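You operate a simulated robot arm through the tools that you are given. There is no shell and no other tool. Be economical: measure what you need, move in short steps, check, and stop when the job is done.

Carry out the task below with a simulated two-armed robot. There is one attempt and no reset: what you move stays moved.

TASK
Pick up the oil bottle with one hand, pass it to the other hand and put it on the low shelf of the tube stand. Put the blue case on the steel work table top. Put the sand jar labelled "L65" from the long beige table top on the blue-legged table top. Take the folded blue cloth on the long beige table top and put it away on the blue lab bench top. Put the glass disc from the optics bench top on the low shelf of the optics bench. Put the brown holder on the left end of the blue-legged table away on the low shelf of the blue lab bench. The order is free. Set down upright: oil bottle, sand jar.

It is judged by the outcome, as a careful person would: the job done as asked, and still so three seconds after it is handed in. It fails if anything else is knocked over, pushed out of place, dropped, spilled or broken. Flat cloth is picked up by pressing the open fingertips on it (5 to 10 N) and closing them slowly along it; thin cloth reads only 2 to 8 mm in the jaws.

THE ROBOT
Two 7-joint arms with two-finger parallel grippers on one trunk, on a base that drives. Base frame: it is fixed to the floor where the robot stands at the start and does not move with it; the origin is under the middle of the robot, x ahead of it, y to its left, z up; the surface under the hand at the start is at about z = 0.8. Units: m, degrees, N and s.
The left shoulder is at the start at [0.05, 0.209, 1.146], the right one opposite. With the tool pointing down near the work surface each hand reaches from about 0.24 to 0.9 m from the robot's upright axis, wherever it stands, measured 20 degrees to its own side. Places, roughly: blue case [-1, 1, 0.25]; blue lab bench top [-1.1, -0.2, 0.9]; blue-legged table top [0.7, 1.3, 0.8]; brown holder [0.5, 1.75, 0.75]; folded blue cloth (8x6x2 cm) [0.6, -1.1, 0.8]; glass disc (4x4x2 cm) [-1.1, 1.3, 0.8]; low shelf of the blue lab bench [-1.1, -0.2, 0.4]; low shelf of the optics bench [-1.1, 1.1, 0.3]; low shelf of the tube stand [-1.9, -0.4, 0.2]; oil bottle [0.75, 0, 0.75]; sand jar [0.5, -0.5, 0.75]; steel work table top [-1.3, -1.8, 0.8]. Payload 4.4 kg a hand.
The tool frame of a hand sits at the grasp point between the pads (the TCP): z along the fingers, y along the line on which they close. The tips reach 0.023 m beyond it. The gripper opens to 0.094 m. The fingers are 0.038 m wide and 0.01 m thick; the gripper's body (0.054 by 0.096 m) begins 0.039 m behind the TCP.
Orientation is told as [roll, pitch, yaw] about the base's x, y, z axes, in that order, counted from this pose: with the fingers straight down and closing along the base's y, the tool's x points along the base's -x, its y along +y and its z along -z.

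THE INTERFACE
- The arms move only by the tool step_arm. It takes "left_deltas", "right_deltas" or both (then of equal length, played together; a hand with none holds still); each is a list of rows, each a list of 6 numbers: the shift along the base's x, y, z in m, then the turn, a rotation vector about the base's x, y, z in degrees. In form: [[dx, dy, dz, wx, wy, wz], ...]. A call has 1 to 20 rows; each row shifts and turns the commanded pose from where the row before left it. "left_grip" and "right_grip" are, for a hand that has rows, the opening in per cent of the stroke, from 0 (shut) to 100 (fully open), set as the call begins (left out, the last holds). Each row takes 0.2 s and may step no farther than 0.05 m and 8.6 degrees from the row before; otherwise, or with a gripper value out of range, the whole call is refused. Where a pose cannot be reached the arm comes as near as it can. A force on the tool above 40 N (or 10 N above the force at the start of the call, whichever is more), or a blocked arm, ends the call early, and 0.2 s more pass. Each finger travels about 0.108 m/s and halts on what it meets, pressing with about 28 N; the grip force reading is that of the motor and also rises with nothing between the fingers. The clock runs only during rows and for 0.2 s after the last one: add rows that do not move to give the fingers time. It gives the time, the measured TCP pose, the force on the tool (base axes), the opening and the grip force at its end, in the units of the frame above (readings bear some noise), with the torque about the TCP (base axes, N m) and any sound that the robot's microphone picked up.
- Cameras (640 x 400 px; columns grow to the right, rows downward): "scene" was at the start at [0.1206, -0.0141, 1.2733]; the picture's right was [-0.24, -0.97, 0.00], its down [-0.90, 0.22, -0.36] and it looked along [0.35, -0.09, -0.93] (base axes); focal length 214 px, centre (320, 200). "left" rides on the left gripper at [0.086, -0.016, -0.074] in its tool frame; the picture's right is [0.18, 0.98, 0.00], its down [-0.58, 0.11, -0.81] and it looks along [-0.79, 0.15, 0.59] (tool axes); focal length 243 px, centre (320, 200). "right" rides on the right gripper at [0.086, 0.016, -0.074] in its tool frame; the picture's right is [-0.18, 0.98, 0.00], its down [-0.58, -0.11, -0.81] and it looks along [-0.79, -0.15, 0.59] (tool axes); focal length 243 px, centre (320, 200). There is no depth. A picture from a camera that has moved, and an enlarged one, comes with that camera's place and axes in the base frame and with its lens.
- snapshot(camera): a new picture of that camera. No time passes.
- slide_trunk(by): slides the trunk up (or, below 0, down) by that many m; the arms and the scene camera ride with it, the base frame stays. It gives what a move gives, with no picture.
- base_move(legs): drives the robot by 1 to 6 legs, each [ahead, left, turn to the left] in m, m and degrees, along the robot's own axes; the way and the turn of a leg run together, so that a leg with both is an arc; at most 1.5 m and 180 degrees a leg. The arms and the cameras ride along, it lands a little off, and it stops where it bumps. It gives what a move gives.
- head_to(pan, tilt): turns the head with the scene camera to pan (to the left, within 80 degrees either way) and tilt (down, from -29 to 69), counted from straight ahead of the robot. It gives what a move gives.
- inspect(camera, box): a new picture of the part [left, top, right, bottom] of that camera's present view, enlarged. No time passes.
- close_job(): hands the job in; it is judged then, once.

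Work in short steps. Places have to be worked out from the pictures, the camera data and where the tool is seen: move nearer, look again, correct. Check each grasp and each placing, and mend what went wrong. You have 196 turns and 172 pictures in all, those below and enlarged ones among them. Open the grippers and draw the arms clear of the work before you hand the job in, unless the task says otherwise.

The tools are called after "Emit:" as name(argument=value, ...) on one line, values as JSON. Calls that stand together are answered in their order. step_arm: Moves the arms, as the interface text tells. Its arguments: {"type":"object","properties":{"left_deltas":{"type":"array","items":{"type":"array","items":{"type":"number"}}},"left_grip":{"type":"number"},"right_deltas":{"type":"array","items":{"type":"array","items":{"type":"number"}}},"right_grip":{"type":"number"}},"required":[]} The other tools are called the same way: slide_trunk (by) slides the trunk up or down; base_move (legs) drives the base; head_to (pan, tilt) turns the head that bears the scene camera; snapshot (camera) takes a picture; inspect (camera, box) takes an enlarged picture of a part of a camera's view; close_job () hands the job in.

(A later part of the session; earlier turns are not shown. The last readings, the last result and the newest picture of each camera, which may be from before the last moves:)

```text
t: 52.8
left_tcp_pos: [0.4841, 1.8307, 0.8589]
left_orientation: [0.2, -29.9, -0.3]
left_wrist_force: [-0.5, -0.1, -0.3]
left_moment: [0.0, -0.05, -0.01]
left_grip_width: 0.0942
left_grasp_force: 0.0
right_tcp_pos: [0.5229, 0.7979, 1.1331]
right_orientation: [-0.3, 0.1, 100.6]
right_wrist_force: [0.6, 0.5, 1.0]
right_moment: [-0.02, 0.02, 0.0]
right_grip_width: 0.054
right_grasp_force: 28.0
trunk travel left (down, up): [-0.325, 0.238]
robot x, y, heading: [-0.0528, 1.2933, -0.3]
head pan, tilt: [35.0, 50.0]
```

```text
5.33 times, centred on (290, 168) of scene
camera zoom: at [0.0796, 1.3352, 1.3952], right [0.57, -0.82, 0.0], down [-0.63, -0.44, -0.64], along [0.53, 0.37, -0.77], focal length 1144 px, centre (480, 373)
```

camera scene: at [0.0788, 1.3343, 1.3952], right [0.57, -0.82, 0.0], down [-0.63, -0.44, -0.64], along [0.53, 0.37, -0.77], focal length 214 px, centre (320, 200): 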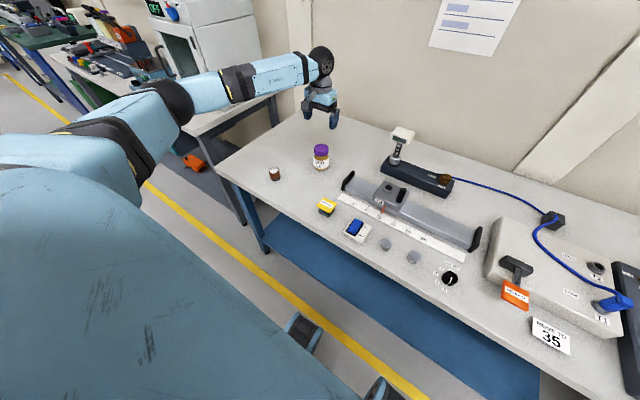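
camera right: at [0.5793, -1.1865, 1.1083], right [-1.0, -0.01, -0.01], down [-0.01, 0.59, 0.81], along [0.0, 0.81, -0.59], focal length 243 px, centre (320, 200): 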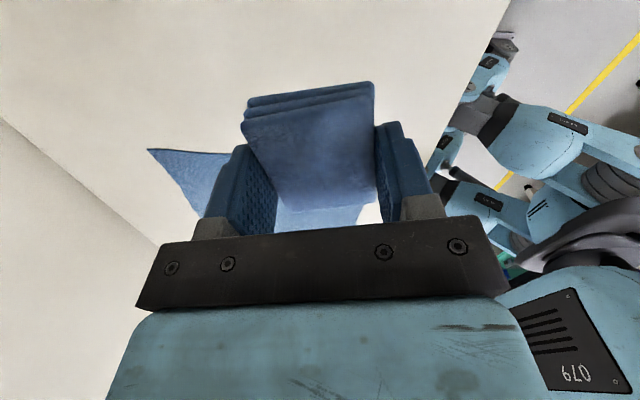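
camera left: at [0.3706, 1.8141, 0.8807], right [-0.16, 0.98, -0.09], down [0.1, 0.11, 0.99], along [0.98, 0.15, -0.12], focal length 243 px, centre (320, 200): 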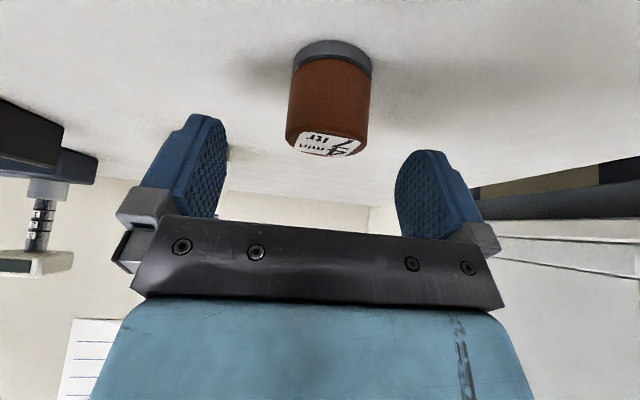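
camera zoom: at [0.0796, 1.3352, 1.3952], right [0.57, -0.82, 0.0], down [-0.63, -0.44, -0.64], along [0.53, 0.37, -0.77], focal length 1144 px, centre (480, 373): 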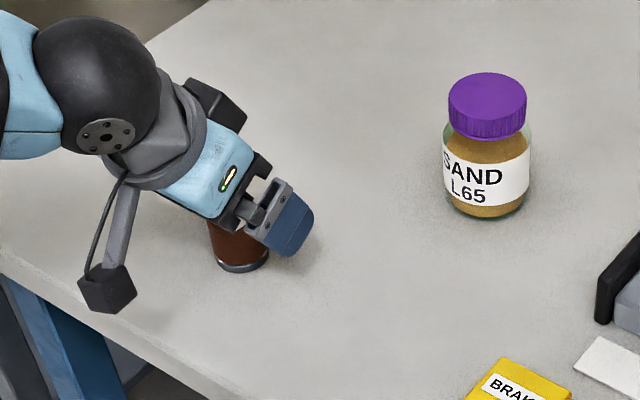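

Well centred; the wrist camera box stays clear. I lower 24 mm and close.

Emit:
step_arm(left_deltas=[[0, 0, -0.012, 0, 0, 0], [0, 0, -0.008, 0, 0, 0], [0, 0, -0.003, 0, 0, 0], [0, 0, 0, 0, 0, 0]])

Emit:
step_arm(left_deltas=[[0, 0, 0, 0, 0, 0], [0, 0, 0, 0, 0, 0], [0, 0, 0, 0, 0, 0], [0, 0, 0, 0, 0, 0]], left_grip=0)

Emit:
step_arm(left_deltas=[[0, 0, 0.01, 0, 0, 0], [0, 0, 0.02, 0, 0, 0], [0, 0, 0.03, 0, 0, 0], [0, 0, 0.04, 0, 0, 0], [0, 0, 0.04, 0, 0, 0]])

Emit:
snapshot(camera="left")

```text
t: 53.8
left_tcp_pos: [0.4844, 1.831, 0.8374]
left_orientation: [0.2, -30.0, -0.2]
left_wrist_force: [-0.6, -0.4, -0.1]
left_moment: [-0.02, 0.0, -0.03]
left_grip_width: 0.0941
left_grasp_force: 0.0
right_tcp_pos: [0.5215, 0.7991, 1.1342]
right_orientation: [-0.4, 0.0, 100.5]
right_wrist_force: [0.7, -0.3, 0.7]
right_moment: [-0.04, -0.02, -0.04]
right_grip_width: 0.054
right_grasp_force: 27.4
trunk travel left (down, up): [-0.325, 0.238]
robot x, y, heading: [-0.0497, 1.2912, -0.5]
head pan, tilt: [35.0, 50.0]
```

```text
t: 54.8
left_tcp_pos: [0.4836, 1.8318, 0.8364]
left_orientation: [0.2, -30.0, -0.2]
left_wrist_force: [-0.2, -0.2, 0.6]
left_moment: [-0.02, -0.02, 0.02]
left_grip_width: 0.0389
left_grasp_force: 28.1
right_tcp_pos: [0.5226, 0.7989, 1.1341]
right_orientation: [-0.3, 0.1, 100.5]
right_wrist_force: [-0.5, 0.5, 0.3]
right_moment: [0.0, 0.0, -0.03]
right_grip_width: 0.054
right_grasp_force: 27.9
trunk travel left (down, up): [-0.325, 0.238]
robot x, y, heading: [-0.0473, 1.2921, -0.4]
head pan, tilt: [35.0, 50.0]
```

```text
t: 56.0
left_tcp_pos: [0.4828, 1.8305, 0.9801]
left_orientation: [0.2, -29.9, -0.3]
left_wrist_force: [0.5, -0.4, -0.5]
left_moment: [-0.01, -0.01, 0.01]
left_grip_width: 0.0387
left_grasp_force: 28.4
right_tcp_pos: [0.522, 0.7993, 1.1337]
right_orientation: [-0.4, 0.2, 100.4]
right_wrist_force: [-0.3, -0.9, -0.3]
right_moment: [0.01, -0.02, -0.01]
right_grip_width: 0.0538
right_grasp_force: 28.0
trunk travel left (down, up): [-0.325, 0.238]
robot x, y, heading: [-0.0517, 1.2915, -0.1]
head pan, tilt: [35.0, 50.0]
```

```text
138 pictures are left
camera left: at [0.3691, 1.8143, 1.0013], right [-0.16, 0.98, -0.09], down [0.1, 0.11, 0.99], along [0.98, 0.15, -0.12], focal length 243 px, centre (320, 200)
```

left: 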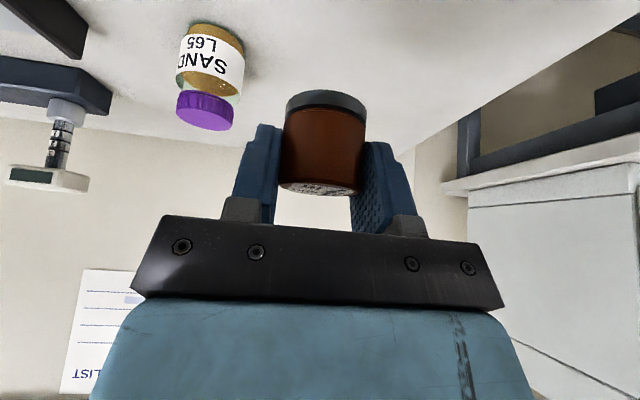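

Holder is gripped at 0.039 m, upright. I draw both hands in close and high before turning the robot around.

Emit:
step_arm(left_deltas=[[-0.018, -0.029, 0.012, 0, 0, 0], [-0.018, -0.029, 0.012, 0, 0, 0], [-0.018, -0.029, 0.012, 0, 0, 0], [-0.018, -0.029, 0.012, 0, 0, 0], [-0.018, -0.029, 0.012, 0, 0, 0], [-0.018, -0.029, 0.012, 0, 0, 0], [-0.018, -0.029, 0.012, 0, 0, 0], [-0.018, -0.029, 0.012, 0, 0, 0], [-0.018, -0.029, 0.012, 0, 0, 0]], right_deltas=[[-0.02, 0.021, 0.002, 0, 0, -8], [-0.02, 0.021, 0.002, 0, 0, -8], [-0.02, 0.021, 0.002, 0, 0, -8], [-0.02, 0.021, 0.002, 0, 0, -8], [-0.02, 0.021, 0.002, 0, 0, -8], [-0.02, 0.021, 0.002, 0, 0, -8], [-0.02, 0.021, 0.002, 0, 0, -8], [-0.02, 0.021, 0.002, 0, 0, -8], [-0.02, 0.021, 0.002, 0, 0, -8]])

Emit:
head_to(pan=80, tilt=35)

Emit:
snapshot(camera="scene")

Emit:
head_to(pan=-80, tilt=35)

Emit:
snapshot(camera="scene")

```text
t: 58.0
left_tcp_pos: [0.3737, 1.574, 1.0788]
left_orientation: [0.2, -29.9, -0.2]
left_wrist_force: [0.0, -0.5, -1.0]
left_moment: [0.01, -0.03, -0.04]
left_grip_width: 0.0387
left_grasp_force: 27.7
left hand out of reach, approached as far as the arm can: row 7, 8, 9
right_tcp_pos: [0.3411, 0.9872, 1.1493]
right_orientation: [-0.3, 0.2, 28.4]
right_wrist_force: [0.4, -0.5, 0.2]
right_moment: [0.0, 0.01, -0.01]
right_grip_width: 0.0538
right_grasp_force: 27.7
trunk travel left (down, up): [-0.325, 0.238]
robot x, y, heading: [-0.049, 1.2894, 0.1]
head pan, tilt: [35.0, 50.0]
```

```text
t: 59.2
left_tcp_pos: [0.3746, 1.5729, 1.078]
left_orientation: [0.2, -29.9, -0.2]
left_wrist_force: [0.5, 0.4, -1.0]
left_moment: [0.0, -0.03, 0.01]
left_grip_width: 0.0386
left_grasp_force: 28.5
right_tcp_pos: [0.3414, 0.9868, 1.1494]
right_orientation: [-0.4, 0.0, 28.6]
right_wrist_force: [-0.1, 0.5, 0.0]
right_moment: [0.0, -0.02, 0.0]
right_grip_width: 0.0538
right_grasp_force: 27.8
trunk travel left (down, up): [-0.325, 0.238]
robot x, y, heading: [-0.0494, 1.292, -0.4]
head pan, tilt: [80.0, 35.0]
```

```text
137 pictures are left
camera scene: at [0.0319, 1.3776, 1.4169], right [0.98, -0.18, 0.0], down [-0.1, -0.56, -0.82], along [0.15, 0.81, -0.57], focal length 214 px, centre (320, 200)
```

scene: 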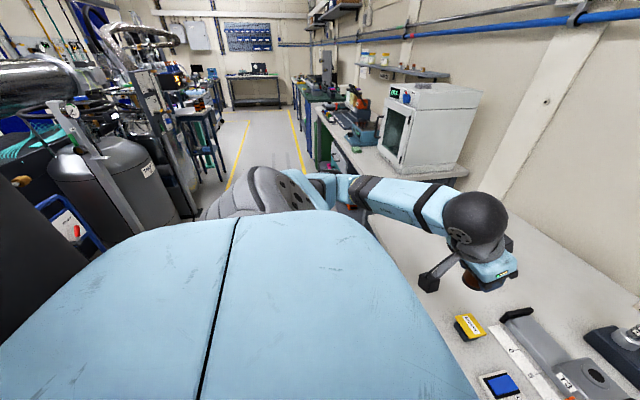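

```text
t: 61.6
left_tcp_pos: [0.3745, 1.5737, 1.0777]
left_orientation: [0.1, -29.8, -0.3]
left_wrist_force: [0.1, -0.4, -0.1]
left_moment: [0.03, -0.01, 0.02]
left_grip_width: 0.0387
left_grasp_force: 28.1
right_tcp_pos: [0.3421, 0.9864, 1.1485]
right_orientation: [-0.4, 0.1, 28.6]
right_wrist_force: [0.6, -0.2, -0.9]
right_moment: [0.03, 0.0, -0.02]
right_grip_width: 0.0539
right_grasp_force: 28.3
trunk travel left (down, up): [-0.325, 0.238]
robot x, y, heading: [-0.0507, 1.2932, -0.3]
head pan, tilt: [-80.0, 35.0]
```

```text
136 pictures are left
camera scene: at [0.0312, 1.2042, 1.4169], right [-0.99, -0.17, 0.0], down [-0.1, 0.57, -0.82], along [0.14, -0.81, -0.57], focal length 214 px, centre (320, 200)
```

scene: 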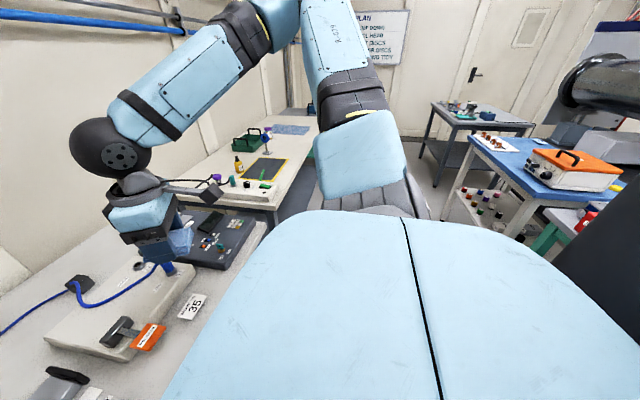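

Lab bench front edge is about x = -0.76 with y from -0.45 to 0.4. I drive to y ≈ 0.03 in mid-corridor and turn around.

Emit:
base_move(legs=[[-0.1, 0, 0], [0, -1.27, 0], [0, 0, 180]])

Emit:
head_to(pan=0, tilt=45)

Emit:
snapshot(camera="scene")

```text
t: 80.9
left_tcp_pos: [-0.6243, -0.2139, 1.0792]
left_orientation: [0.0, -29.8, 172.6]
left_wrist_force: [-0.1, 0.2, -1.4]
left_moment: [0.01, 0.02, 0.01]
left_grip_width: 0.0385
left_grasp_force: 28.1
right_tcp_pos: [-0.5194, 0.3651, 1.1497]
right_orientation: [-0.4, 0.1, -158.6]
right_wrist_force: [0.3, -0.7, 0.4]
right_moment: [-0.04, 0.02, 0.01]
right_grip_width: 0.0538
right_grasp_force: 28.9
trunk travel left (down, up): [-0.325, 0.238]
robot x, y, heading: [-0.1644, 0.0127, 172.7]
head pan, tilt: [-80.0, 35.0]
```

```text
t: 82.5
left_tcp_pos: [-0.6248, -0.2142, 1.0785]
left_orientation: [0.0, -30.0, 172.6]
left_wrist_force: [0.2, 1.1, -0.3]
left_moment: [0.0, -0.01, 0.04]
left_grip_width: 0.0389
left_grasp_force: 28.0
right_tcp_pos: [-0.5197, 0.3643, 1.1487]
right_orientation: [-0.3, 0.2, -158.5]
right_wrist_force: [-0.1, -0.7, 0.5]
right_moment: [0.0, -0.04, -0.04]
right_grip_width: 0.0539
right_grasp_force: 28.0
trunk travel left (down, up): [-0.325, 0.238]
robot x, y, heading: [-0.1633, 0.015, 173.1]
head pan, tilt: [0.0, 45.0]
```

```text
135 pictures are left
camera scene: at [-0.317, 0.032, 1.4021], right [0.13, 0.99, 0.0], down [0.7, -0.09, -0.71], along [-0.7, 0.09, -0.71], focal length 214 px, centre (320, 200)
```

scene: 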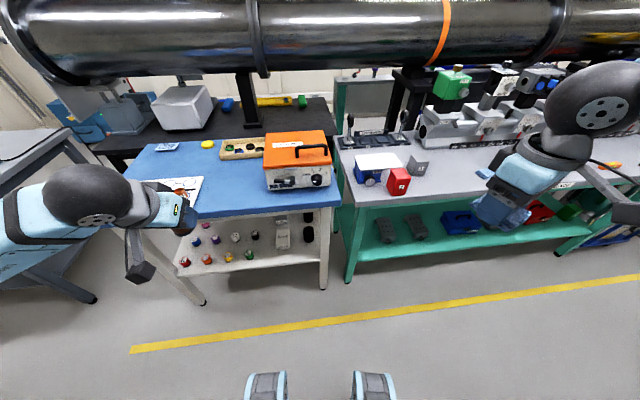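

The robot faces the lab bench, heading 173°. I correct the heading and enlarge the view of the bench and its low shelf.

Emit:
base_move(legs=[[0, 0, 7]])

Emit:
inspect(camera="scene", box=[110, 110, 366, 270])

```text
t: 83.4
left_tcp_pos: [-0.5927, -0.2676, 1.0784]
left_orientation: [0.1, -29.9, 179.6]
left_wrist_force: [0.4, -0.2, -0.7]
left_moment: [0.01, 0.03, 0.02]
left_grip_width: 0.0386
left_grasp_force: 28.1
right_tcp_pos: [-0.5587, 0.3189, 1.1494]
right_orientation: [-0.5, 0.0, -151.6]
right_wrist_force: [0.1, 0.6, -0.4]
right_moment: [0.02, -0.01, 0.04]
right_grip_width: 0.0539
right_grasp_force: 28.2
trunk travel left (down, up): [-0.325, 0.238]
robot x, y, heading: [-0.1675, 0.0133, 179.5]
head pan, tilt: [0.0, 45.0]
```

```text
2.50 times, centred on (238, 190) of scene
camera zoom: at [-0.3184, 0.0136, 1.4021], right [0.01, 1.0, 0.0], down [0.71, 0.0, -0.71], along [-0.71, 0.0, -0.71], focal length 536 px, centre (525, 225)
```

zoom: 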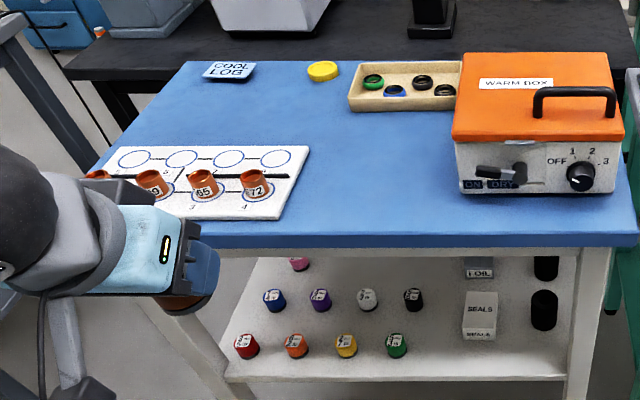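

The blue top is free around (-0.90, -0.20), between the numbered plate and the warm box. I shift the base 0.28 m to its left so the right arm comes straight over that spot, then bring the right hand in, sideways first.

Emit:
base_move(legs=[[0, 0.28, 0]])

Emit:
step_arm(right_deltas=[[0, -0.026, 0.01, 0, 0, -4.1], [0, -0.026, 0.01, 0, 0, -4.1], [0, -0.026, 0.01, 0, 0, -4.1], [0, -0.026, 0, 0, 0, -4.1], [0, -0.026, 0, 0, 0, -4.1], [0, -0.026, 0, 0, 0, -4.1], [0, -0.026, 0, 0, 0, -4.1], [0, -0.026, 0, 0, 0, 0], [0, -0.026, 0, 0, 0, 0]])

Emit:
snapshot(camera="scene")

```text
t: 86.5
left_tcp_pos: [-0.5935, -0.5453, 1.0781]
left_orientation: [0.2, -29.8, 179.9]
left_wrist_force: [-0.5, 0.3, 0.5]
left_moment: [-0.02, 0.0, -0.03]
left_grip_width: 0.0385
left_grasp_force: 28.1
right_tcp_pos: [-0.5609, 0.0416, 1.1499]
right_orientation: [-0.3, 0.1, -151.4]
right_wrist_force: [0.4, 0.2, -0.3]
right_moment: [0.02, 0.01, 0.0]
right_grip_width: 0.0537
right_grasp_force: 28.2
trunk travel left (down, up): [-0.325, 0.238]
robot x, y, heading: [-0.1715, -0.2654, 179.8]
head pan, tilt: [0.0, 45.0]
```

```text
t: 88.5
left_tcp_pos: [-0.592, -0.5457, 1.0773]
left_orientation: [0.2, -30.1, 179.8]
left_wrist_force: [1.2, 0.3, -0.3]
left_moment: [0.0, 0.02, 0.0]
left_grip_width: 0.0386
left_grasp_force: 28.2
right_tcp_pos: [-0.5592, -0.1606, 1.1816]
right_orientation: [-0.2, 0.0, 179.8]
right_wrist_force: [0.2, 0.3, 0.2]
right_moment: [0.02, -0.01, -0.01]
right_grip_width: 0.0537
right_grasp_force: 28.1
right hand out of reach, approached as far as the arm can: row 8, 9
trunk travel left (down, up): [-0.325, 0.238]
robot x, y, heading: [-0.1689, -0.2618, 179.9]
head pan, tilt: [0.0, 45.0]
```

```text
133 pictures are left
camera scene: at [-0.318, -0.2636, 1.4023], right [0.0, 1.0, 0.0], down [0.71, 0.0, -0.71], along [-0.71, 0.0, -0.71], focal length 214 px, centre (320, 200)
```

scene: 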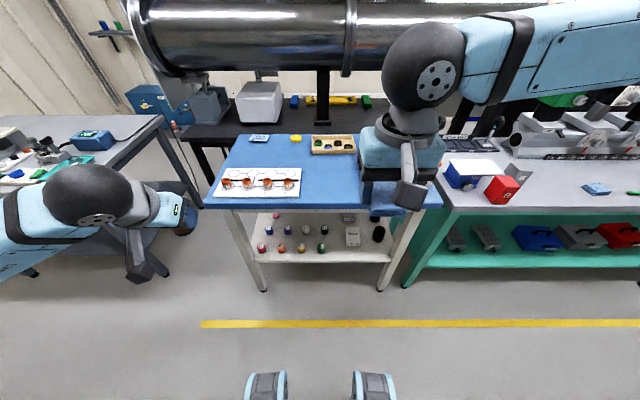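

Now forward over the free area, y to -0.20, still high.

Emit:
step_arm(right_deltas=[[-0.037, -0.0045, 0, 0, 0, 0], [-0.037, -0.0045, 0, 0, 0, 0], [-0.037, -0.0045, 0, 0, 0, 0], [-0.037, -0.0045, 0, 0, 0, 0], [-0.037, -0.0045, 0, 0, 0, 0], [-0.037, -0.0045, 0, 0, 0, 0], [-0.037, -0.0045, -0.02, 0, 0, 0], [-0.037, -0.0045, -0.03, 0, 0, 0], [-0.037, -0.0045, -0.03, 0, 0, 0]])

Emit:
snapshot(camera="scene")

Emit:
snapshot(camera="right")

```text
t: 90.5
left_tcp_pos: [-0.5945, -0.5462, 1.0781]
left_orientation: [0.2, -29.8, 179.8]
left_wrist_force: [-0.9, 0.8, -1.2]
left_moment: [0.01, 0.0, 0.02]
left_grip_width: 0.0389
left_grasp_force: 27.8
right_tcp_pos: [-0.809, -0.0542, 1.128]
right_orientation: [-0.3, 0.1, 179.9]
right_wrist_force: [0.2, 0.4, -0.1]
right_moment: [-0.03, 0.01, 0.01]
right_grip_width: 0.0539
right_grasp_force: 27.4
right hand out of reach, approached as far as the arm can: row 1, 2, 3, 4, 5, 6, 7, 8, 9
trunk travel left (down, up): [-0.325, 0.238]
robot x, y, heading: [-0.1683, -0.2634, 180.0]
head pan, tilt: [0.0, 45.0]
```

```text
132 pictures are left
camera scene: at [-0.3199, -0.2627, 1.4021], right [0.0, 1.0, 0.0], down [0.71, 0.0, -0.71], along [-0.71, 0.0, -0.71], focal length 214 px, centre (320, 200)
```

scene: 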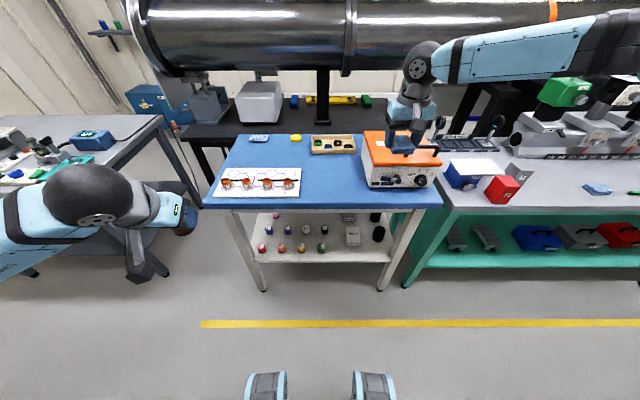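

```text
131 pictures are left
camera right: at [-0.7238, -0.0701, 1.2024], right [-0.19, -0.98, 0.0], down [-0.58, 0.11, 0.81], along [-0.79, 0.15, -0.59], focal length 243 px, centre (320, 200)
```

right: 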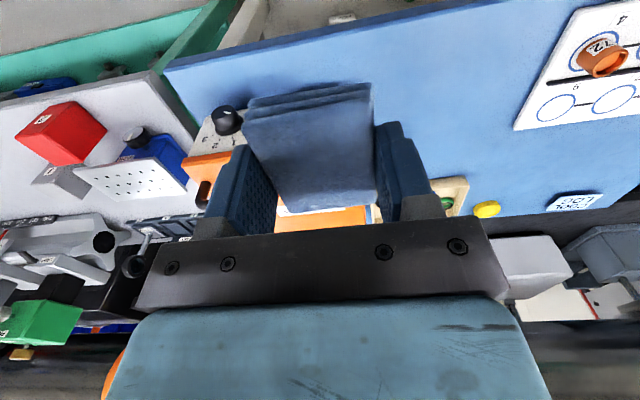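

The right arm cannot reach across that far; the hand hovers over the warm box (no contact). I raise it and shift the base left and ahead instead.

Emit:
step_arm(right_deltas=[[0, 0, 0.03, 0, 0, 0], [0, 0, 0.03, 0, 0, 0], [0, 0, 0, 0, 0, 0]])

Emit:
base_move(legs=[[0, 0.15, 0]])

Emit:
snapshot(camera="scene")

```text
t: 91.2
left_tcp_pos: [-0.5938, -0.545, 1.0773]
left_orientation: [0.1, -29.9, 179.8]
left_wrist_force: [-0.2, 0.2, -1.6]
left_moment: [0.02, -0.01, -0.03]
left_grip_width: 0.0382
left_grasp_force: 27.5
right_tcp_pos: [-0.8089, -0.0532, 1.1875]
right_orientation: [-0.3, 0.2, 180.0]
right_wrist_force: [0.5, -0.1, -1.0]
right_moment: [0.01, 0.02, 0.02]
right_grip_width: 0.054
right_grasp_force: 27.8
trunk travel left (down, up): [-0.325, 0.238]
robot x, y, heading: [-0.1684, -0.2638, 179.8]
head pan, tilt: [0.0, 45.0]
```

```text
t: 93.2
left_tcp_pos: [-0.5929, -0.6966, 1.0789]
left_orientation: [0.1, -30.1, 179.8]
left_wrist_force: [0.2, -0.7, -1.1]
left_moment: [-0.02, 0.02, -0.02]
left_grip_width: 0.0383
left_grasp_force: 27.9
right_tcp_pos: [-0.8101, -0.2041, 1.188]
right_orientation: [-0.2, 0.1, 179.9]
right_wrist_force: [0.3, -0.8, -0.2]
right_moment: [-0.01, -0.05, 0.03]
right_grip_width: 0.0541
right_grasp_force: 28.1
trunk travel left (down, up): [-0.325, 0.238]
robot x, y, heading: [-0.1697, -0.4123, 179.9]
head pan, tilt: [0.0, 45.0]
```

```text
130 pictures are left
camera scene: at [-0.3197, -0.414, 1.4021], right [0.0, 1.0, 0.0], down [0.71, 0.0, -0.71], along [-0.71, 0.0, -0.71], focal length 214 px, centre (320, 200)
```

scene: 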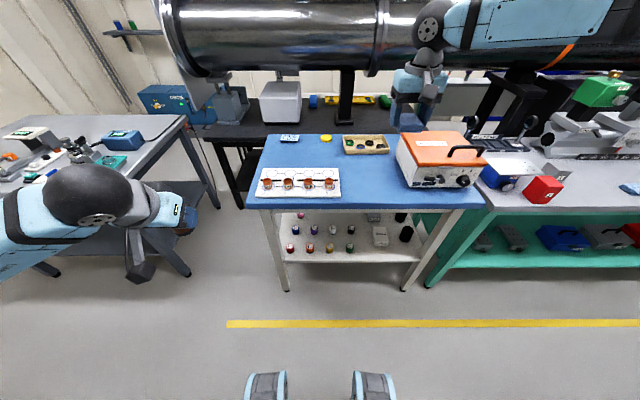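

The hand is now at y = -0.204. Free strip spans y -0.34…-0.10, so I go to (-0.885, -0.22) and descend to z ≈ 0.97.

Emit:
step_arm(right_deltas=[[-0.025, -0.005, -0.02, 0, 0, 0], [-0.025, -0.005, -0.03, 0, 0, 0], [-0.025, -0.005, -0.03, 0, 0, 0], [0, 0, -0.035, 0, 0, 0], [0, 0, -0.035, 0, 0, 0], [0, 0, -0.035, 0, 0, 0], [0, 0, -0.03, 0, 0, 0]])

Emit:
snapshot(camera="scene")

Emit:
snapshot(camera="right")

```text
t: 94.8
left_tcp_pos: [-0.5935, -0.6959, 1.0786]
left_orientation: [0.1, -29.9, 179.8]
left_wrist_force: [-0.7, 0.2, -0.7]
left_moment: [0.03, 0.01, -0.01]
left_grip_width: 0.0384
left_grasp_force: 28.1
right_tcp_pos: [-0.805, -0.1407, 1.0076]
right_orientation: [-0.3, 0.1, 180.0]
right_wrist_force: [0.3, 0.9, -0.1]
right_moment: [-0.01, 0.04, 0.03]
right_grip_width: 0.0538
right_grasp_force: 28.3
right hand out of reach, approached as far as the arm can: row 1, 2, 3, 4, 5, 6, 7
trunk travel left (down, up): [-0.325, 0.238]
robot x, y, heading: [-0.1712, -0.4123, 180.0]
head pan, tilt: [0.0, 45.0]
```

```text
129 pictures are left
camera scene: at [-0.3198, -0.4137, 1.4021], right [0.0, 1.0, 0.0], down [0.71, 0.0, -0.71], along [-0.71, 0.0, -0.71], focal length 214 px, centre (320, 200)
```

scene: 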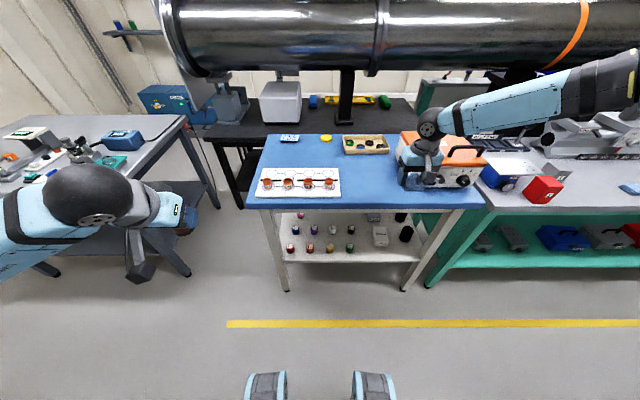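

```text
128 pictures are left
camera right: at [-0.719, -0.1574, 1.0814], right [-0.19, -0.98, -0.01], down [-0.58, 0.11, 0.81], along [-0.79, 0.15, -0.59], focal length 243 px, centre (320, 200)
```

right: 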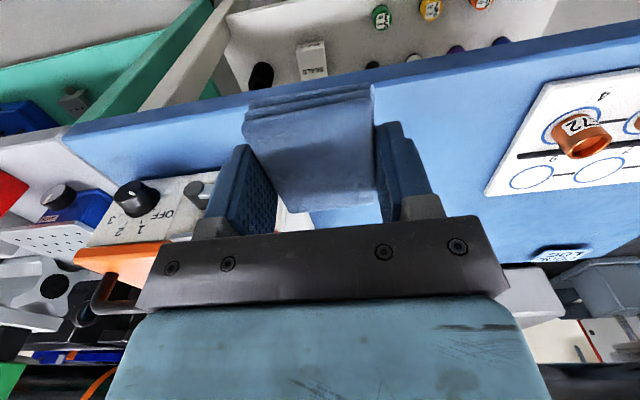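

The arm is at its inward limit again. I raise it and let the base do the positioning: 0.08 m left and 0.08 m ahead.

Emit:
step_arm(right_deltas=[[0, 0, 0.03, 0, 0, 0], [0, 0, 0.03, 0, 0, 0], [0, 0, 0.03, 0, 0, 0]])

Emit:
base_move(legs=[[0, 0.08, 0], [0.09, 0, 0]])

Emit:
snapshot(camera="right")

Emit:
snapshot(camera="scene")

```text
t: 95.6
left_tcp_pos: [-0.5914, -0.6971, 1.0781]
left_orientation: [0.2, -30.0, 180.0]
left_wrist_force: [-1.0, 0.7, -2.1]
left_moment: [0.0, -0.04, -0.03]
left_grip_width: 0.0384
left_grasp_force: 28.2
right_tcp_pos: [-0.803, -0.1424, 1.0982]
right_orientation: [-0.3, 0.1, 179.9]
right_wrist_force: [0.5, -0.2, -0.9]
right_moment: [-0.01, 0.0, 0.01]
right_grip_width: 0.0538
right_grasp_force: 27.6
trunk travel left (down, up): [-0.325, 0.238]
robot x, y, heading: [-0.1723, -0.4144, 179.9]
head pan, tilt: [0.0, 45.0]
```

```text
t: 97.7
left_tcp_pos: [-0.6845, -0.7765, 1.0783]
left_orientation: [0.0, -29.8, 179.9]
left_wrist_force: [-0.6, -0.3, 0.1]
left_moment: [0.03, -0.03, 0.0]
left_grip_width: 0.0383
left_grasp_force: 28.2
right_tcp_pos: [-0.8953, -0.2235, 1.0966]
right_orientation: [-0.2, 0.2, 180.0]
right_wrist_force: [-0.2, -0.2, -0.8]
right_moment: [0.06, 0.0, 0.01]
right_grip_width: 0.0537
right_grasp_force: 28.1
trunk travel left (down, up): [-0.325, 0.238]
robot x, y, heading: [-0.2608, -0.4946, 179.9]
head pan, tilt: [0.0, 45.0]
```

```text
127 pictures are left
camera right: at [-0.8093, -0.2394, 1.1719], right [-0.18, -0.98, -0.01], down [-0.58, 0.1, 0.81], along [-0.79, 0.15, -0.59], focal length 243 px, centre (320, 200)
```

right: 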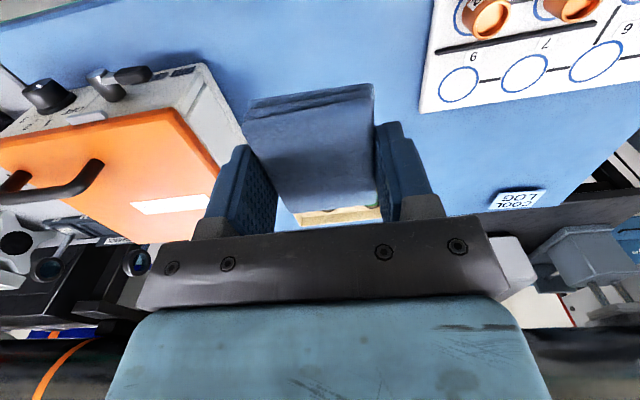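

```text
126 pictures are left
camera scene: at [-0.4111, -0.4938, 1.4021], right [0.0, 1.0, 0.0], down [0.71, 0.0, -0.71], along [-0.71, 0.0, -0.71], focal length 214 px, centre (320, 200)
```

scene: 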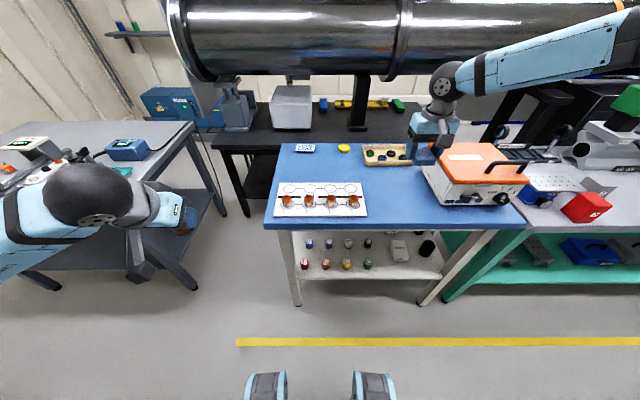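

The spot directly under the cloth is clear of plate, tray and box. I descend to z ≈ 1.0 first and check the forearm against the warm box.

Emit:
step_arm(right_deltas=[[0, 0, -0.03, 0, 0, 0], [0, 0, -0.03, 0, 0, 0], [0, 0, -0.03, 0, 0, 0], [0, 0, -0.015, 0, 0, 0]])

Emit:
inspect(camera="scene", box=[256, 30, 640, 270])

```text
t: 98.7
left_tcp_pos: [-0.6835, -0.7772, 1.0784]
left_orientation: [0.1, -29.9, 179.9]
left_wrist_force: [-0.5, 0.8, -0.6]
left_moment: [0.0, 0.01, 0.01]
left_grip_width: 0.0382
left_grasp_force: 27.8
right_tcp_pos: [-0.8892, -0.2174, 0.9965]
right_orientation: [-0.3, 0.0, 180.0]
right_wrist_force: [0.1, -0.4, 0.1]
right_moment: [-0.04, 0.04, -0.05]
right_grip_width: 0.0536
right_grasp_force: 28.5
right hand out of reach, approached as far as the arm can: row 4
trunk travel left (down, up): [-0.325, 0.238]
robot x, y, heading: [-0.2595, -0.4913, 180.0]
head pan, tilt: [0.0, 45.0]
```

```text
1.67 times, centred on (448, 150) of scene
camera zoom: at [-0.4105, -0.4937, 1.4022], right [0.0, 1.0, 0.0], down [0.71, 0.0, -0.71], along [-0.71, 0.0, -0.71], focal length 358 px, centre (107, 283)
```

zoom: 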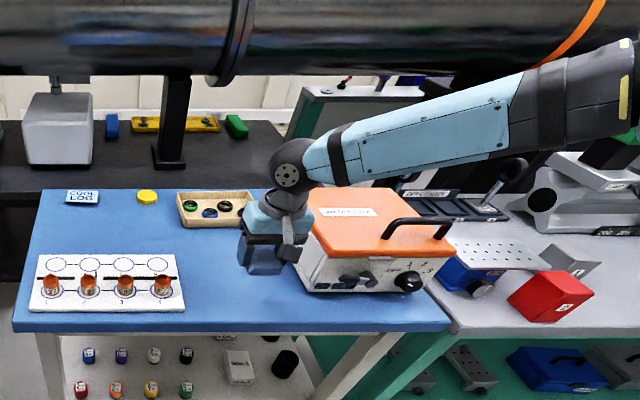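

The forearm is well above the box. The arm is at its low limit, so I lower with the trunk instead.

Emit:
slide_trunk(by=-0.06)

Emit:
snapshot(camera="right")

Emit:
inspect(camera="scene", box=[256, 80, 544, 260])

```text
t: 99.7
left_tcp_pos: [-0.6846, -0.7752, 1.0187]
left_orientation: [0.1, -29.9, 180.0]
left_wrist_force: [-0.2, -0.9, -0.6]
left_moment: [-0.03, -0.02, 0.0]
left_grip_width: 0.0385
left_grasp_force: 28.3
right_tcp_pos: [-0.8893, -0.2186, 0.9365]
right_orientation: [-0.3, 0.0, 180.0]
right_wrist_force: [0.2, -0.1, -0.9]
right_moment: [-0.04, 0.03, 0.02]
right_grip_width: 0.0538
right_grasp_force: 27.8
trunk travel left (down, up): [-0.265, 0.298]
robot x, y, heading: [-0.2609, -0.4942, 179.9]
head pan, tilt: [0.0, 45.0]
```

```text
124 pictures are left
camera right: at [-0.8043, -0.2341, 1.0109], right [-0.18, -0.98, 0.0], down [-0.58, 0.11, 0.81], along [-0.79, 0.15, -0.59], focal length 243 px, centre (320, 200)
```

right: 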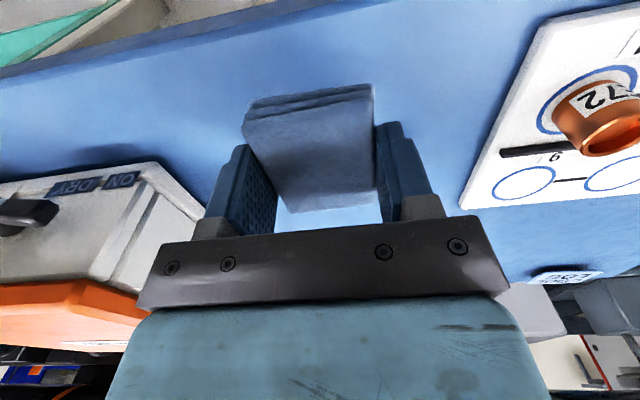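

```text
2.22 times, centred on (400, 170) of scene
camera zoom: at [-0.4105, -0.4937, 1.3422], right [0.0, 1.0, 0.0], down [0.71, 0.0, -0.71], along [-0.71, 0.0, -0.71], focal length 477 px, centre (142, 267)
```

zoom: 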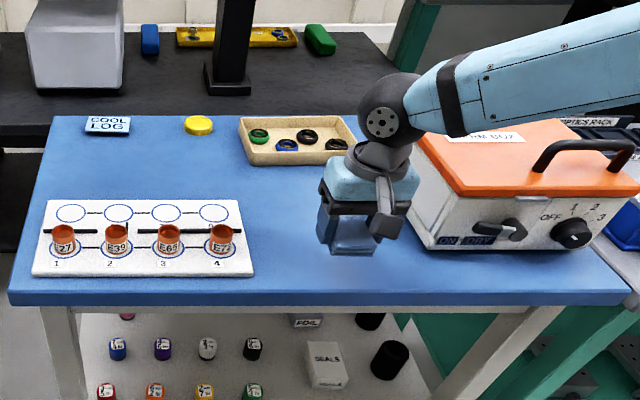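

Still above the top. I lower the trunk in small amounts, watching the right wrist force.

Emit:
slide_trunk(by=-0.012)

Emit:
slide_trunk(by=-0.004)

```text
t: 100.3
left_tcp_pos: [-0.6846, -0.7771, 1.0052]
left_orientation: [0.1, -29.9, 179.9]
left_wrist_force: [-0.5, -0.6, -0.6]
left_moment: [-0.02, 0.02, -0.01]
left_grip_width: 0.038
left_grasp_force: 28.1
right_tcp_pos: [-0.8901, -0.2171, 0.9258]
right_orientation: [-0.3, 0.0, 179.9]
right_wrist_force: [-0.4, 0.4, -0.4]
right_moment: [0.0, -0.01, 0.03]
right_grip_width: 0.0539
right_grasp_force: 28.5
trunk travel left (down, up): [-0.253, 0.31]
robot x, y, heading: [-0.2632, -0.4931, 180.0]
head pan, tilt: [0.0, 45.0]
```

```text
t: 100.8
left_tcp_pos: [-0.6838, -0.7765, 1.0024]
left_orientation: [0.1, -29.9, 179.9]
left_wrist_force: [0.0, 0.2, -1.4]
left_moment: [0.01, -0.01, 0.0]
left_grip_width: 0.0381
left_grasp_force: 27.8
right_tcp_pos: [-0.8908, -0.2166, 0.9209]
right_orientation: [-0.3, 0.0, 179.9]
right_wrist_force: [-0.6, 1.0, -0.3]
right_moment: [0.0, 0.02, -0.03]
right_grip_width: 0.054
right_grasp_force: 27.9
trunk travel left (down, up): [-0.249, 0.314]
robot x, y, heading: [-0.2608, -0.4933, 179.7]
head pan, tilt: [0.0, 45.0]
```

Still free; continuing down.

Emit:
slide_trunk(by=-0.006)

Emit:
snapshot(camera="right")

```text
t: 101.4
left_tcp_pos: [-0.684, -0.7761, 0.9971]
left_orientation: [0.0, -29.9, 179.9]
left_wrist_force: [-0.4, 0.0, -0.7]
left_moment: [0.04, -0.03, 0.04]
left_grip_width: 0.0382
left_grasp_force: 27.9
right_tcp_pos: [-0.8909, -0.2179, 0.9141]
right_orientation: [-0.2, 0.0, 179.9]
right_wrist_force: [0.1, -0.7, -1.0]
right_moment: [-0.02, 0.0, 0.03]
right_grip_width: 0.0539
right_grasp_force: 28.6
trunk travel left (down, up): [-0.243, 0.32]
robot x, y, heading: [-0.2601, -0.4914, 180.0]
head pan, tilt: [0.0, 45.0]
```

```text
122 pictures are left
camera right: at [-0.8044, -0.2341, 0.9888], right [-0.18, -0.98, 0.0], down [-0.58, 0.11, 0.81], along [-0.79, 0.15, -0.59], focal length 243 px, centre (320, 200)
```

right: 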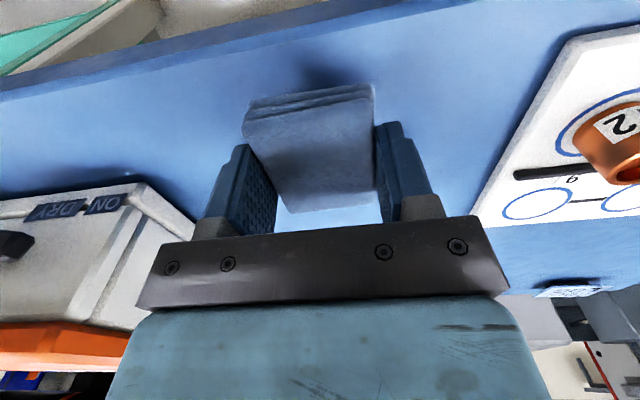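

The cloth's shadow shows a gap still; continue down.

Emit:
slide_trunk(by=-0.01)

Emit:
slide_trunk(by=-0.008)

Emit:
snapshot(camera="right")

```text
t: 102.0
left_tcp_pos: [-0.6846, -0.777, 0.9869]
left_orientation: [0.1, -29.9, 179.9]
left_wrist_force: [0.6, -0.7, -0.3]
left_moment: [-0.01, 0.03, -0.01]
left_grip_width: 0.0382
left_grasp_force: 28.2
right_tcp_pos: [-0.8899, -0.2179, 0.9045]
right_orientation: [-0.3, 0.1, 179.9]
right_wrist_force: [0.7, 0.6, -0.9]
right_moment: [-0.02, -0.02, 0.02]
right_grip_width: 0.054
right_grasp_force: 27.5
trunk travel left (down, up): [-0.233, 0.33]
robot x, y, heading: [-0.258, -0.4893, 180.1]
head pan, tilt: [0.0, 45.0]
```

```text
t: 102.5
left_tcp_pos: [-0.6842, -0.7763, 0.9789]
left_orientation: [0.1, -29.8, 179.9]
left_wrist_force: [-0.6, 0.0, -1.2]
left_moment: [0.03, -0.02, -0.02]
left_grip_width: 0.0383
left_grasp_force: 27.8
right_tcp_pos: [-0.8908, -0.2166, 0.8956]
right_orientation: [-0.3, 0.0, 179.9]
right_wrist_force: [-0.4, 0.2, -0.3]
right_moment: [0.03, -0.01, -0.02]
right_grip_width: 0.0536
right_grasp_force: 28.3
trunk travel left (down, up): [-0.225, 0.338]
robot x, y, heading: [-0.2636, -0.4898, 179.8]
head pan, tilt: [0.0, 45.0]
```

```text
121 pictures are left
camera right: at [-0.8043, -0.2341, 0.9708], right [-0.18, -0.98, 0.0], down [-0.58, 0.11, 0.81], along [-0.79, 0.15, -0.59], focal length 243 px, centre (320, 200)
```

right: 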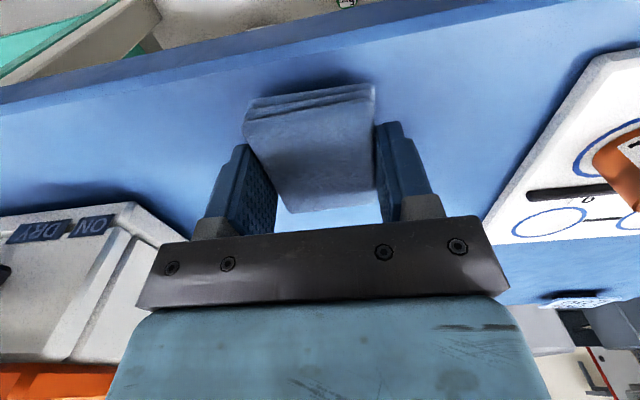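

Nearly there; finer steps.

Emit:
slide_trunk(by=-0.006)

Emit:
slide_trunk(by=-0.004)

Emit:
snapshot(camera="right")

```text
t: 103.1
left_tcp_pos: [-0.6839, -0.7769, 0.9729]
left_orientation: [0.1, -29.9, 179.9]
left_wrist_force: [0.1, 0.3, 0.0]
left_moment: [0.0, 0.02, 0.01]
left_grip_width: 0.0382
left_grasp_force: 28.0
right_tcp_pos: [-0.8912, -0.2167, 0.8901]
right_orientation: [-0.2, 0.0, 180.0]
right_wrist_force: [-0.4, -0.8, -0.6]
right_moment: [-0.01, 0.0, -0.04]
right_grip_width: 0.0538
right_grasp_force: 28.2
trunk travel left (down, up): [-0.219, 0.344]
robot x, y, heading: [-0.2571, -0.4927, 179.9]
head pan, tilt: [0.0, 45.0]
```

```text
t: 103.6
left_tcp_pos: [-0.683, -0.7763, 0.9676]
left_orientation: [0.1, -29.8, 179.9]
left_wrist_force: [0.0, 0.3, -0.9]
left_moment: [0.01, 0.05, 0.0]
left_grip_width: 0.0383
left_grasp_force: 28.1
right_tcp_pos: [-0.8909, -0.2178, 0.8873]
right_orientation: [-0.3, 0.0, 179.8]
right_wrist_force: [0.3, -0.2, -0.9]
right_moment: [0.01, -0.04, 0.05]
right_grip_width: 0.0539
right_grasp_force: 27.6
trunk travel left (down, up): [-0.215, 0.348]
robot x, y, heading: [-0.2617, -0.4924, 180.1]
head pan, tilt: [0.0, 45.0]
```

```text
120 pictures are left
camera right: at [-0.8044, -0.2341, 0.9608], right [-0.18, -0.98, 0.0], down [-0.58, 0.11, 0.81], along [-0.79, 0.15, -0.59], focal length 243 px, centre (320, 200)
```

right: 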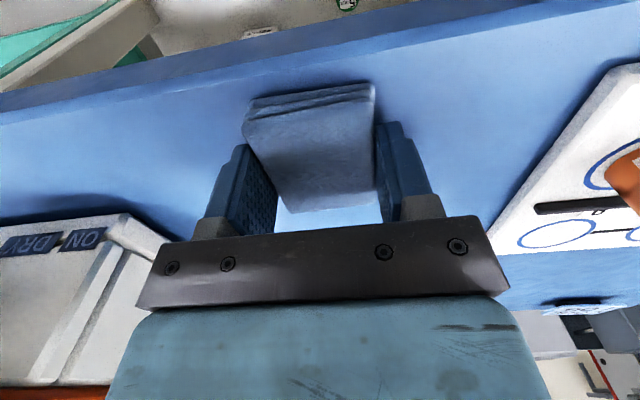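

Emit:
slide_trunk(by=-0.006)

Emit:
slide_trunk(by=-0.005)

Emit:
snapshot(camera="right")

```text
t: 104.2
left_tcp_pos: [-0.6836, -0.7765, 0.962]
left_orientation: [0.2, -30.0, 179.9]
left_wrist_force: [-0.2, 0.4, -1.4]
left_moment: [0.04, -0.04, 0.03]
left_grip_width: 0.0383
left_grasp_force: 27.6
right_tcp_pos: [-0.8886, -0.218, 0.8835]
right_orientation: [-0.2, -0.3, 179.9]
right_wrist_force: [-1.5, 4.6, 22.4]
right_moment: [-0.18, -0.54, 0.05]
right_grip_width: 0.0538
right_grasp_force: 28.2
trunk travel left (down, up): [-0.209, 0.354]
robot x, y, heading: [-0.2615, -0.4943, 180.0]
head pan, tilt: [0.0, 45.0]
```

```text
t: 104.6
left_tcp_pos: [-0.6828, -0.7752, 0.9596]
left_orientation: [0.1, -30.0, 179.8]
left_wrist_force: [0.5, 0.1, -1.1]
left_moment: [-0.02, -0.02, -0.02]
left_grip_width: 0.0384
left_grasp_force: 27.8
right_tcp_pos: [-0.8903, -0.2191, 0.8838]
right_orientation: [-0.1, -0.5, 179.9]
right_wrist_force: [10.8, -0.1, 16.1]
right_moment: [0.1, -0.34, -0.05]
right_grip_width: 0.0541
right_grasp_force: 27.7
trunk travel left (down, up): [-0.206, 0.358]
robot x, y, heading: [-0.262, -0.4922, 180.2]
head pan, tilt: [0.0, 45.0]
stopped: the force on the tool passed its limit at 46 N (the readings are from after the stop); the commanded pose is now the measured one
```

```text
119 pictures are left
camera right: at [-0.8039, -0.2345, 0.9569], right [-0.19, -0.98, 0.0], down [-0.57, 0.11, 0.81], along [-0.8, 0.15, -0.58], focal length 243 px, centre (320, 200)
```

right: 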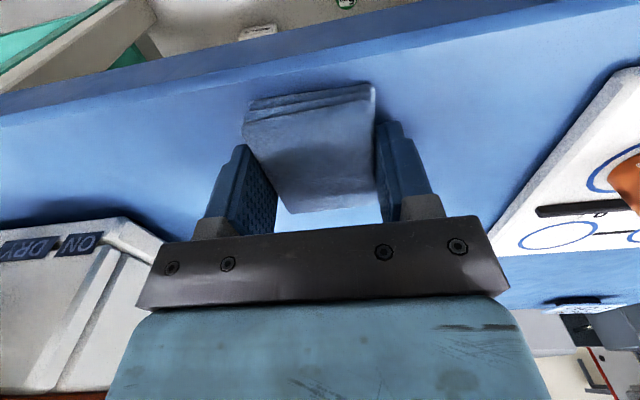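

Contact: bench top at z ≈ 0.86. I release the cloth and raise the right hand.

Emit:
step_arm(right_deltas=[[0, 0, 0.001, 0, 0, 0], [0, 0, 0, 0, 0, 0], [0, 0, 0.005, 0, 0, 0], [0, 0, 0.03, 0, 0, 0], [0, 0, 0.04, 0, 0, 0], [0, 0, 0.04, 0, 0, 0], [0, 0, 0.04, 0, 0, 0]], right_grip=85)

Emit:
snapshot(camera="right")

Emit:
snapshot(camera="scene")

```text
t: 106.2
left_tcp_pos: [-0.6842, -0.7763, 0.9599]
left_orientation: [0.1, -30.0, 179.9]
left_wrist_force: [0.6, 0.3, -1.2]
left_moment: [-0.02, -0.03, 0.01]
left_grip_width: 0.0382
left_grasp_force: 27.5
right_tcp_pos: [-0.8926, -0.2192, 1.0367]
right_orientation: [-0.2, -0.3, 179.9]
right_wrist_force: [-0.2, 0.1, 0.5]
right_moment: [0.0, 0.04, 0.02]
right_grip_width: 0.0799
right_grasp_force: 0.1
trunk travel left (down, up): [-0.206, 0.358]
robot x, y, heading: [-0.2599, -0.4934, 179.5]
head pan, tilt: [0.0, 45.0]
```

```text
118 pictures are left
camera right: at [-0.8063, -0.2357, 1.111], right [-0.19, -0.98, 0.0], down [-0.58, 0.11, 0.81], along [-0.8, 0.15, -0.59], focal length 243 px, centre (320, 200)
```

right: 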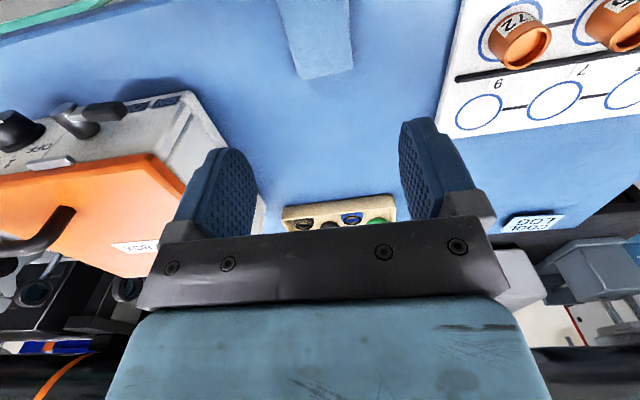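

```text
117 pictures are left
camera scene: at [-0.41, -0.4939, 1.2828], right [0.0, 1.0, 0.0], down [0.71, 0.0, -0.71], along [-0.71, 0.0, -0.71], focal length 214 px, centre (320, 200)
```

scene: 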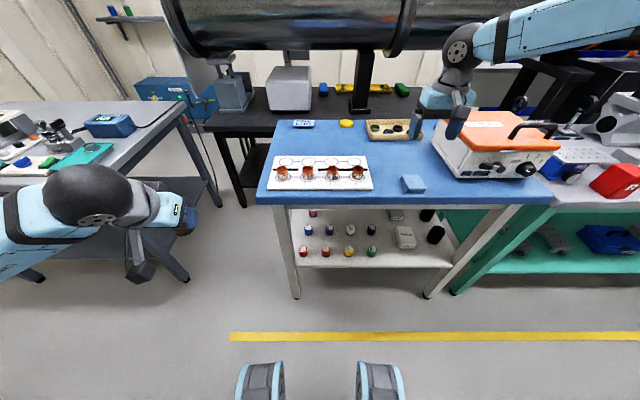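

Cloth lies on the blue bench top. Now I lift and back off, shift right so the left hand faces the shelf, lower the trunk and look at the low shelf.

Emit:
step_arm(right_deltas=[[0, 0, 0.03, 0, 0, 0], [0, 0, 0.03, 0, 0, 0], [0, 0, 0.03, 0, 0, 0]])

Emit:
base_move(legs=[[-0.28, 0, 0], [0, -0.52, 0]])

Emit:
slide_trunk(by=-0.2)

Emit:
head_to(pan=10, tilt=50)

Emit:
snapshot(camera="scene")

```text
t: 107.0
left_tcp_pos: [-0.684, -0.7756, 0.9585]
left_orientation: [0.1, -29.9, 179.8]
left_wrist_force: [-0.5, -0.8, -1.4]
left_moment: [-0.03, 0.01, 0.0]
left_grip_width: 0.0382
left_grasp_force: 27.7
right_tcp_pos: [-0.8917, -0.2179, 1.1273]
right_orientation: [-0.2, -0.4, 180.0]
right_wrist_force: [0.1, -0.1, -0.1]
right_moment: [0.01, 0.02, 0.0]
right_grip_width: 0.0799
right_grasp_force: 0.1
trunk travel left (down, up): [-0.206, 0.358]
robot x, y, heading: [-0.2599, -0.4901, 179.9]
head pan, tilt: [0.0, 45.0]
```

```text
t: 113.6
left_tcp_pos: [-0.4019, -0.2508, 0.959]
left_orientation: [0.0, -29.9, 179.4]
left_wrist_force: [1.1, 0.2, -2.3]
left_moment: [0.0, -0.01, -0.02]
left_grip_width: 0.0381
left_grasp_force: 27.8
right_tcp_pos: [-0.6048, 0.3091, 1.1263]
right_orientation: [-0.2, -0.3, 179.4]
right_wrist_force: [-0.2, -0.7, 0.5]
right_moment: [-0.04, 0.0, 0.0]
right_grip_width: 0.0798
right_grasp_force: 0.1
trunk travel left (down, up): [-0.206, 0.358]
robot x, y, heading: [0.024, 0.0264, 179.5]
head pan, tilt: [0.0, 45.0]
```

```text
t: 115.8
left_tcp_pos: [-0.4005, -0.2517, 0.7574]
left_orientation: [0.1, -30.0, 179.4]
left_wrist_force: [-0.5, -0.9, -1.0]
left_moment: [-0.01, 0.01, 0.0]
left_grip_width: 0.038
left_grasp_force: 27.8
right_tcp_pos: [-0.6046, 0.3104, 0.9267]
right_orientation: [-0.1, -0.4, 179.4]
right_wrist_force: [0.2, -0.1, 0.2]
right_moment: [-0.01, 0.02, -0.03]
right_grip_width: 0.0801
right_grasp_force: 0.0
trunk travel left (down, up): [-0.006, 0.558]
robot x, y, heading: [0.0242, 0.0282, 179.5]
head pan, tilt: [0.0, 45.0]
```

```text
t: 116.5
left_tcp_pos: [-0.4003, -0.2512, 0.7587]
left_orientation: [0.1, -29.9, 179.4]
left_wrist_force: [0.3, 0.9, -1.7]
left_moment: [0.04, 0.0, -0.01]
left_grip_width: 0.0379
left_grasp_force: 27.7
right_tcp_pos: [-0.6044, 0.3093, 0.9254]
right_orientation: [-0.2, -0.4, 179.4]
right_wrist_force: [-0.3, -0.3, 0.8]
right_moment: [0.02, 0.02, -0.03]
right_grip_width: 0.08
right_grasp_force: 0.0
trunk travel left (down, up): [-0.006, 0.558]
robot x, y, heading: [0.0272, 0.0279, 179.3]
head pan, tilt: [10.0, 50.0]
```

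```text
116 pictures are left
camera scene: at [-0.1205, 0.016, 1.0759], right [-0.16, 0.99, 0.0], down [0.76, 0.13, -0.64], along [-0.63, -0.11, -0.77], focal length 214 px, centre (320, 200)
```

scene: 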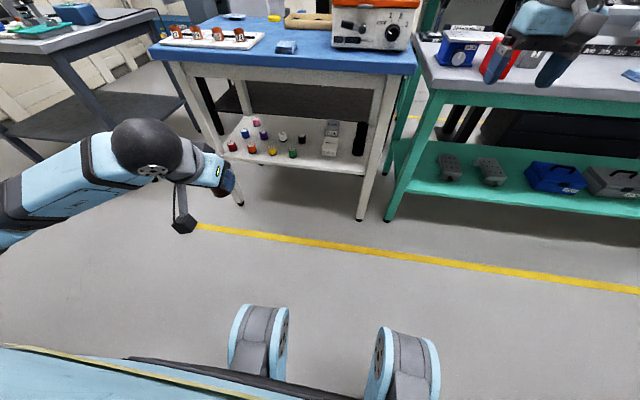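

Emit:
inspect(camera="scene", box=[190, 40, 430, 190])

```text
2.67 times, centred on (310, 115) of scene
camera zoom: at [-0.1205, 0.016, 1.0759], right [-0.16, 0.99, 0.0], down [0.76, 0.13, -0.64], along [-0.63, -0.11, -0.77], focal length 572 px, centre (347, 427)
```

zoom: 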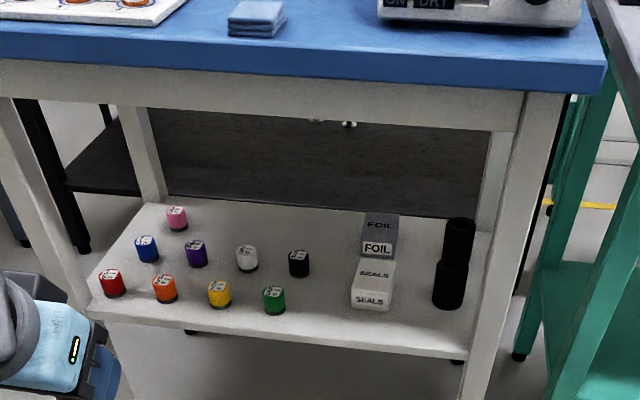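

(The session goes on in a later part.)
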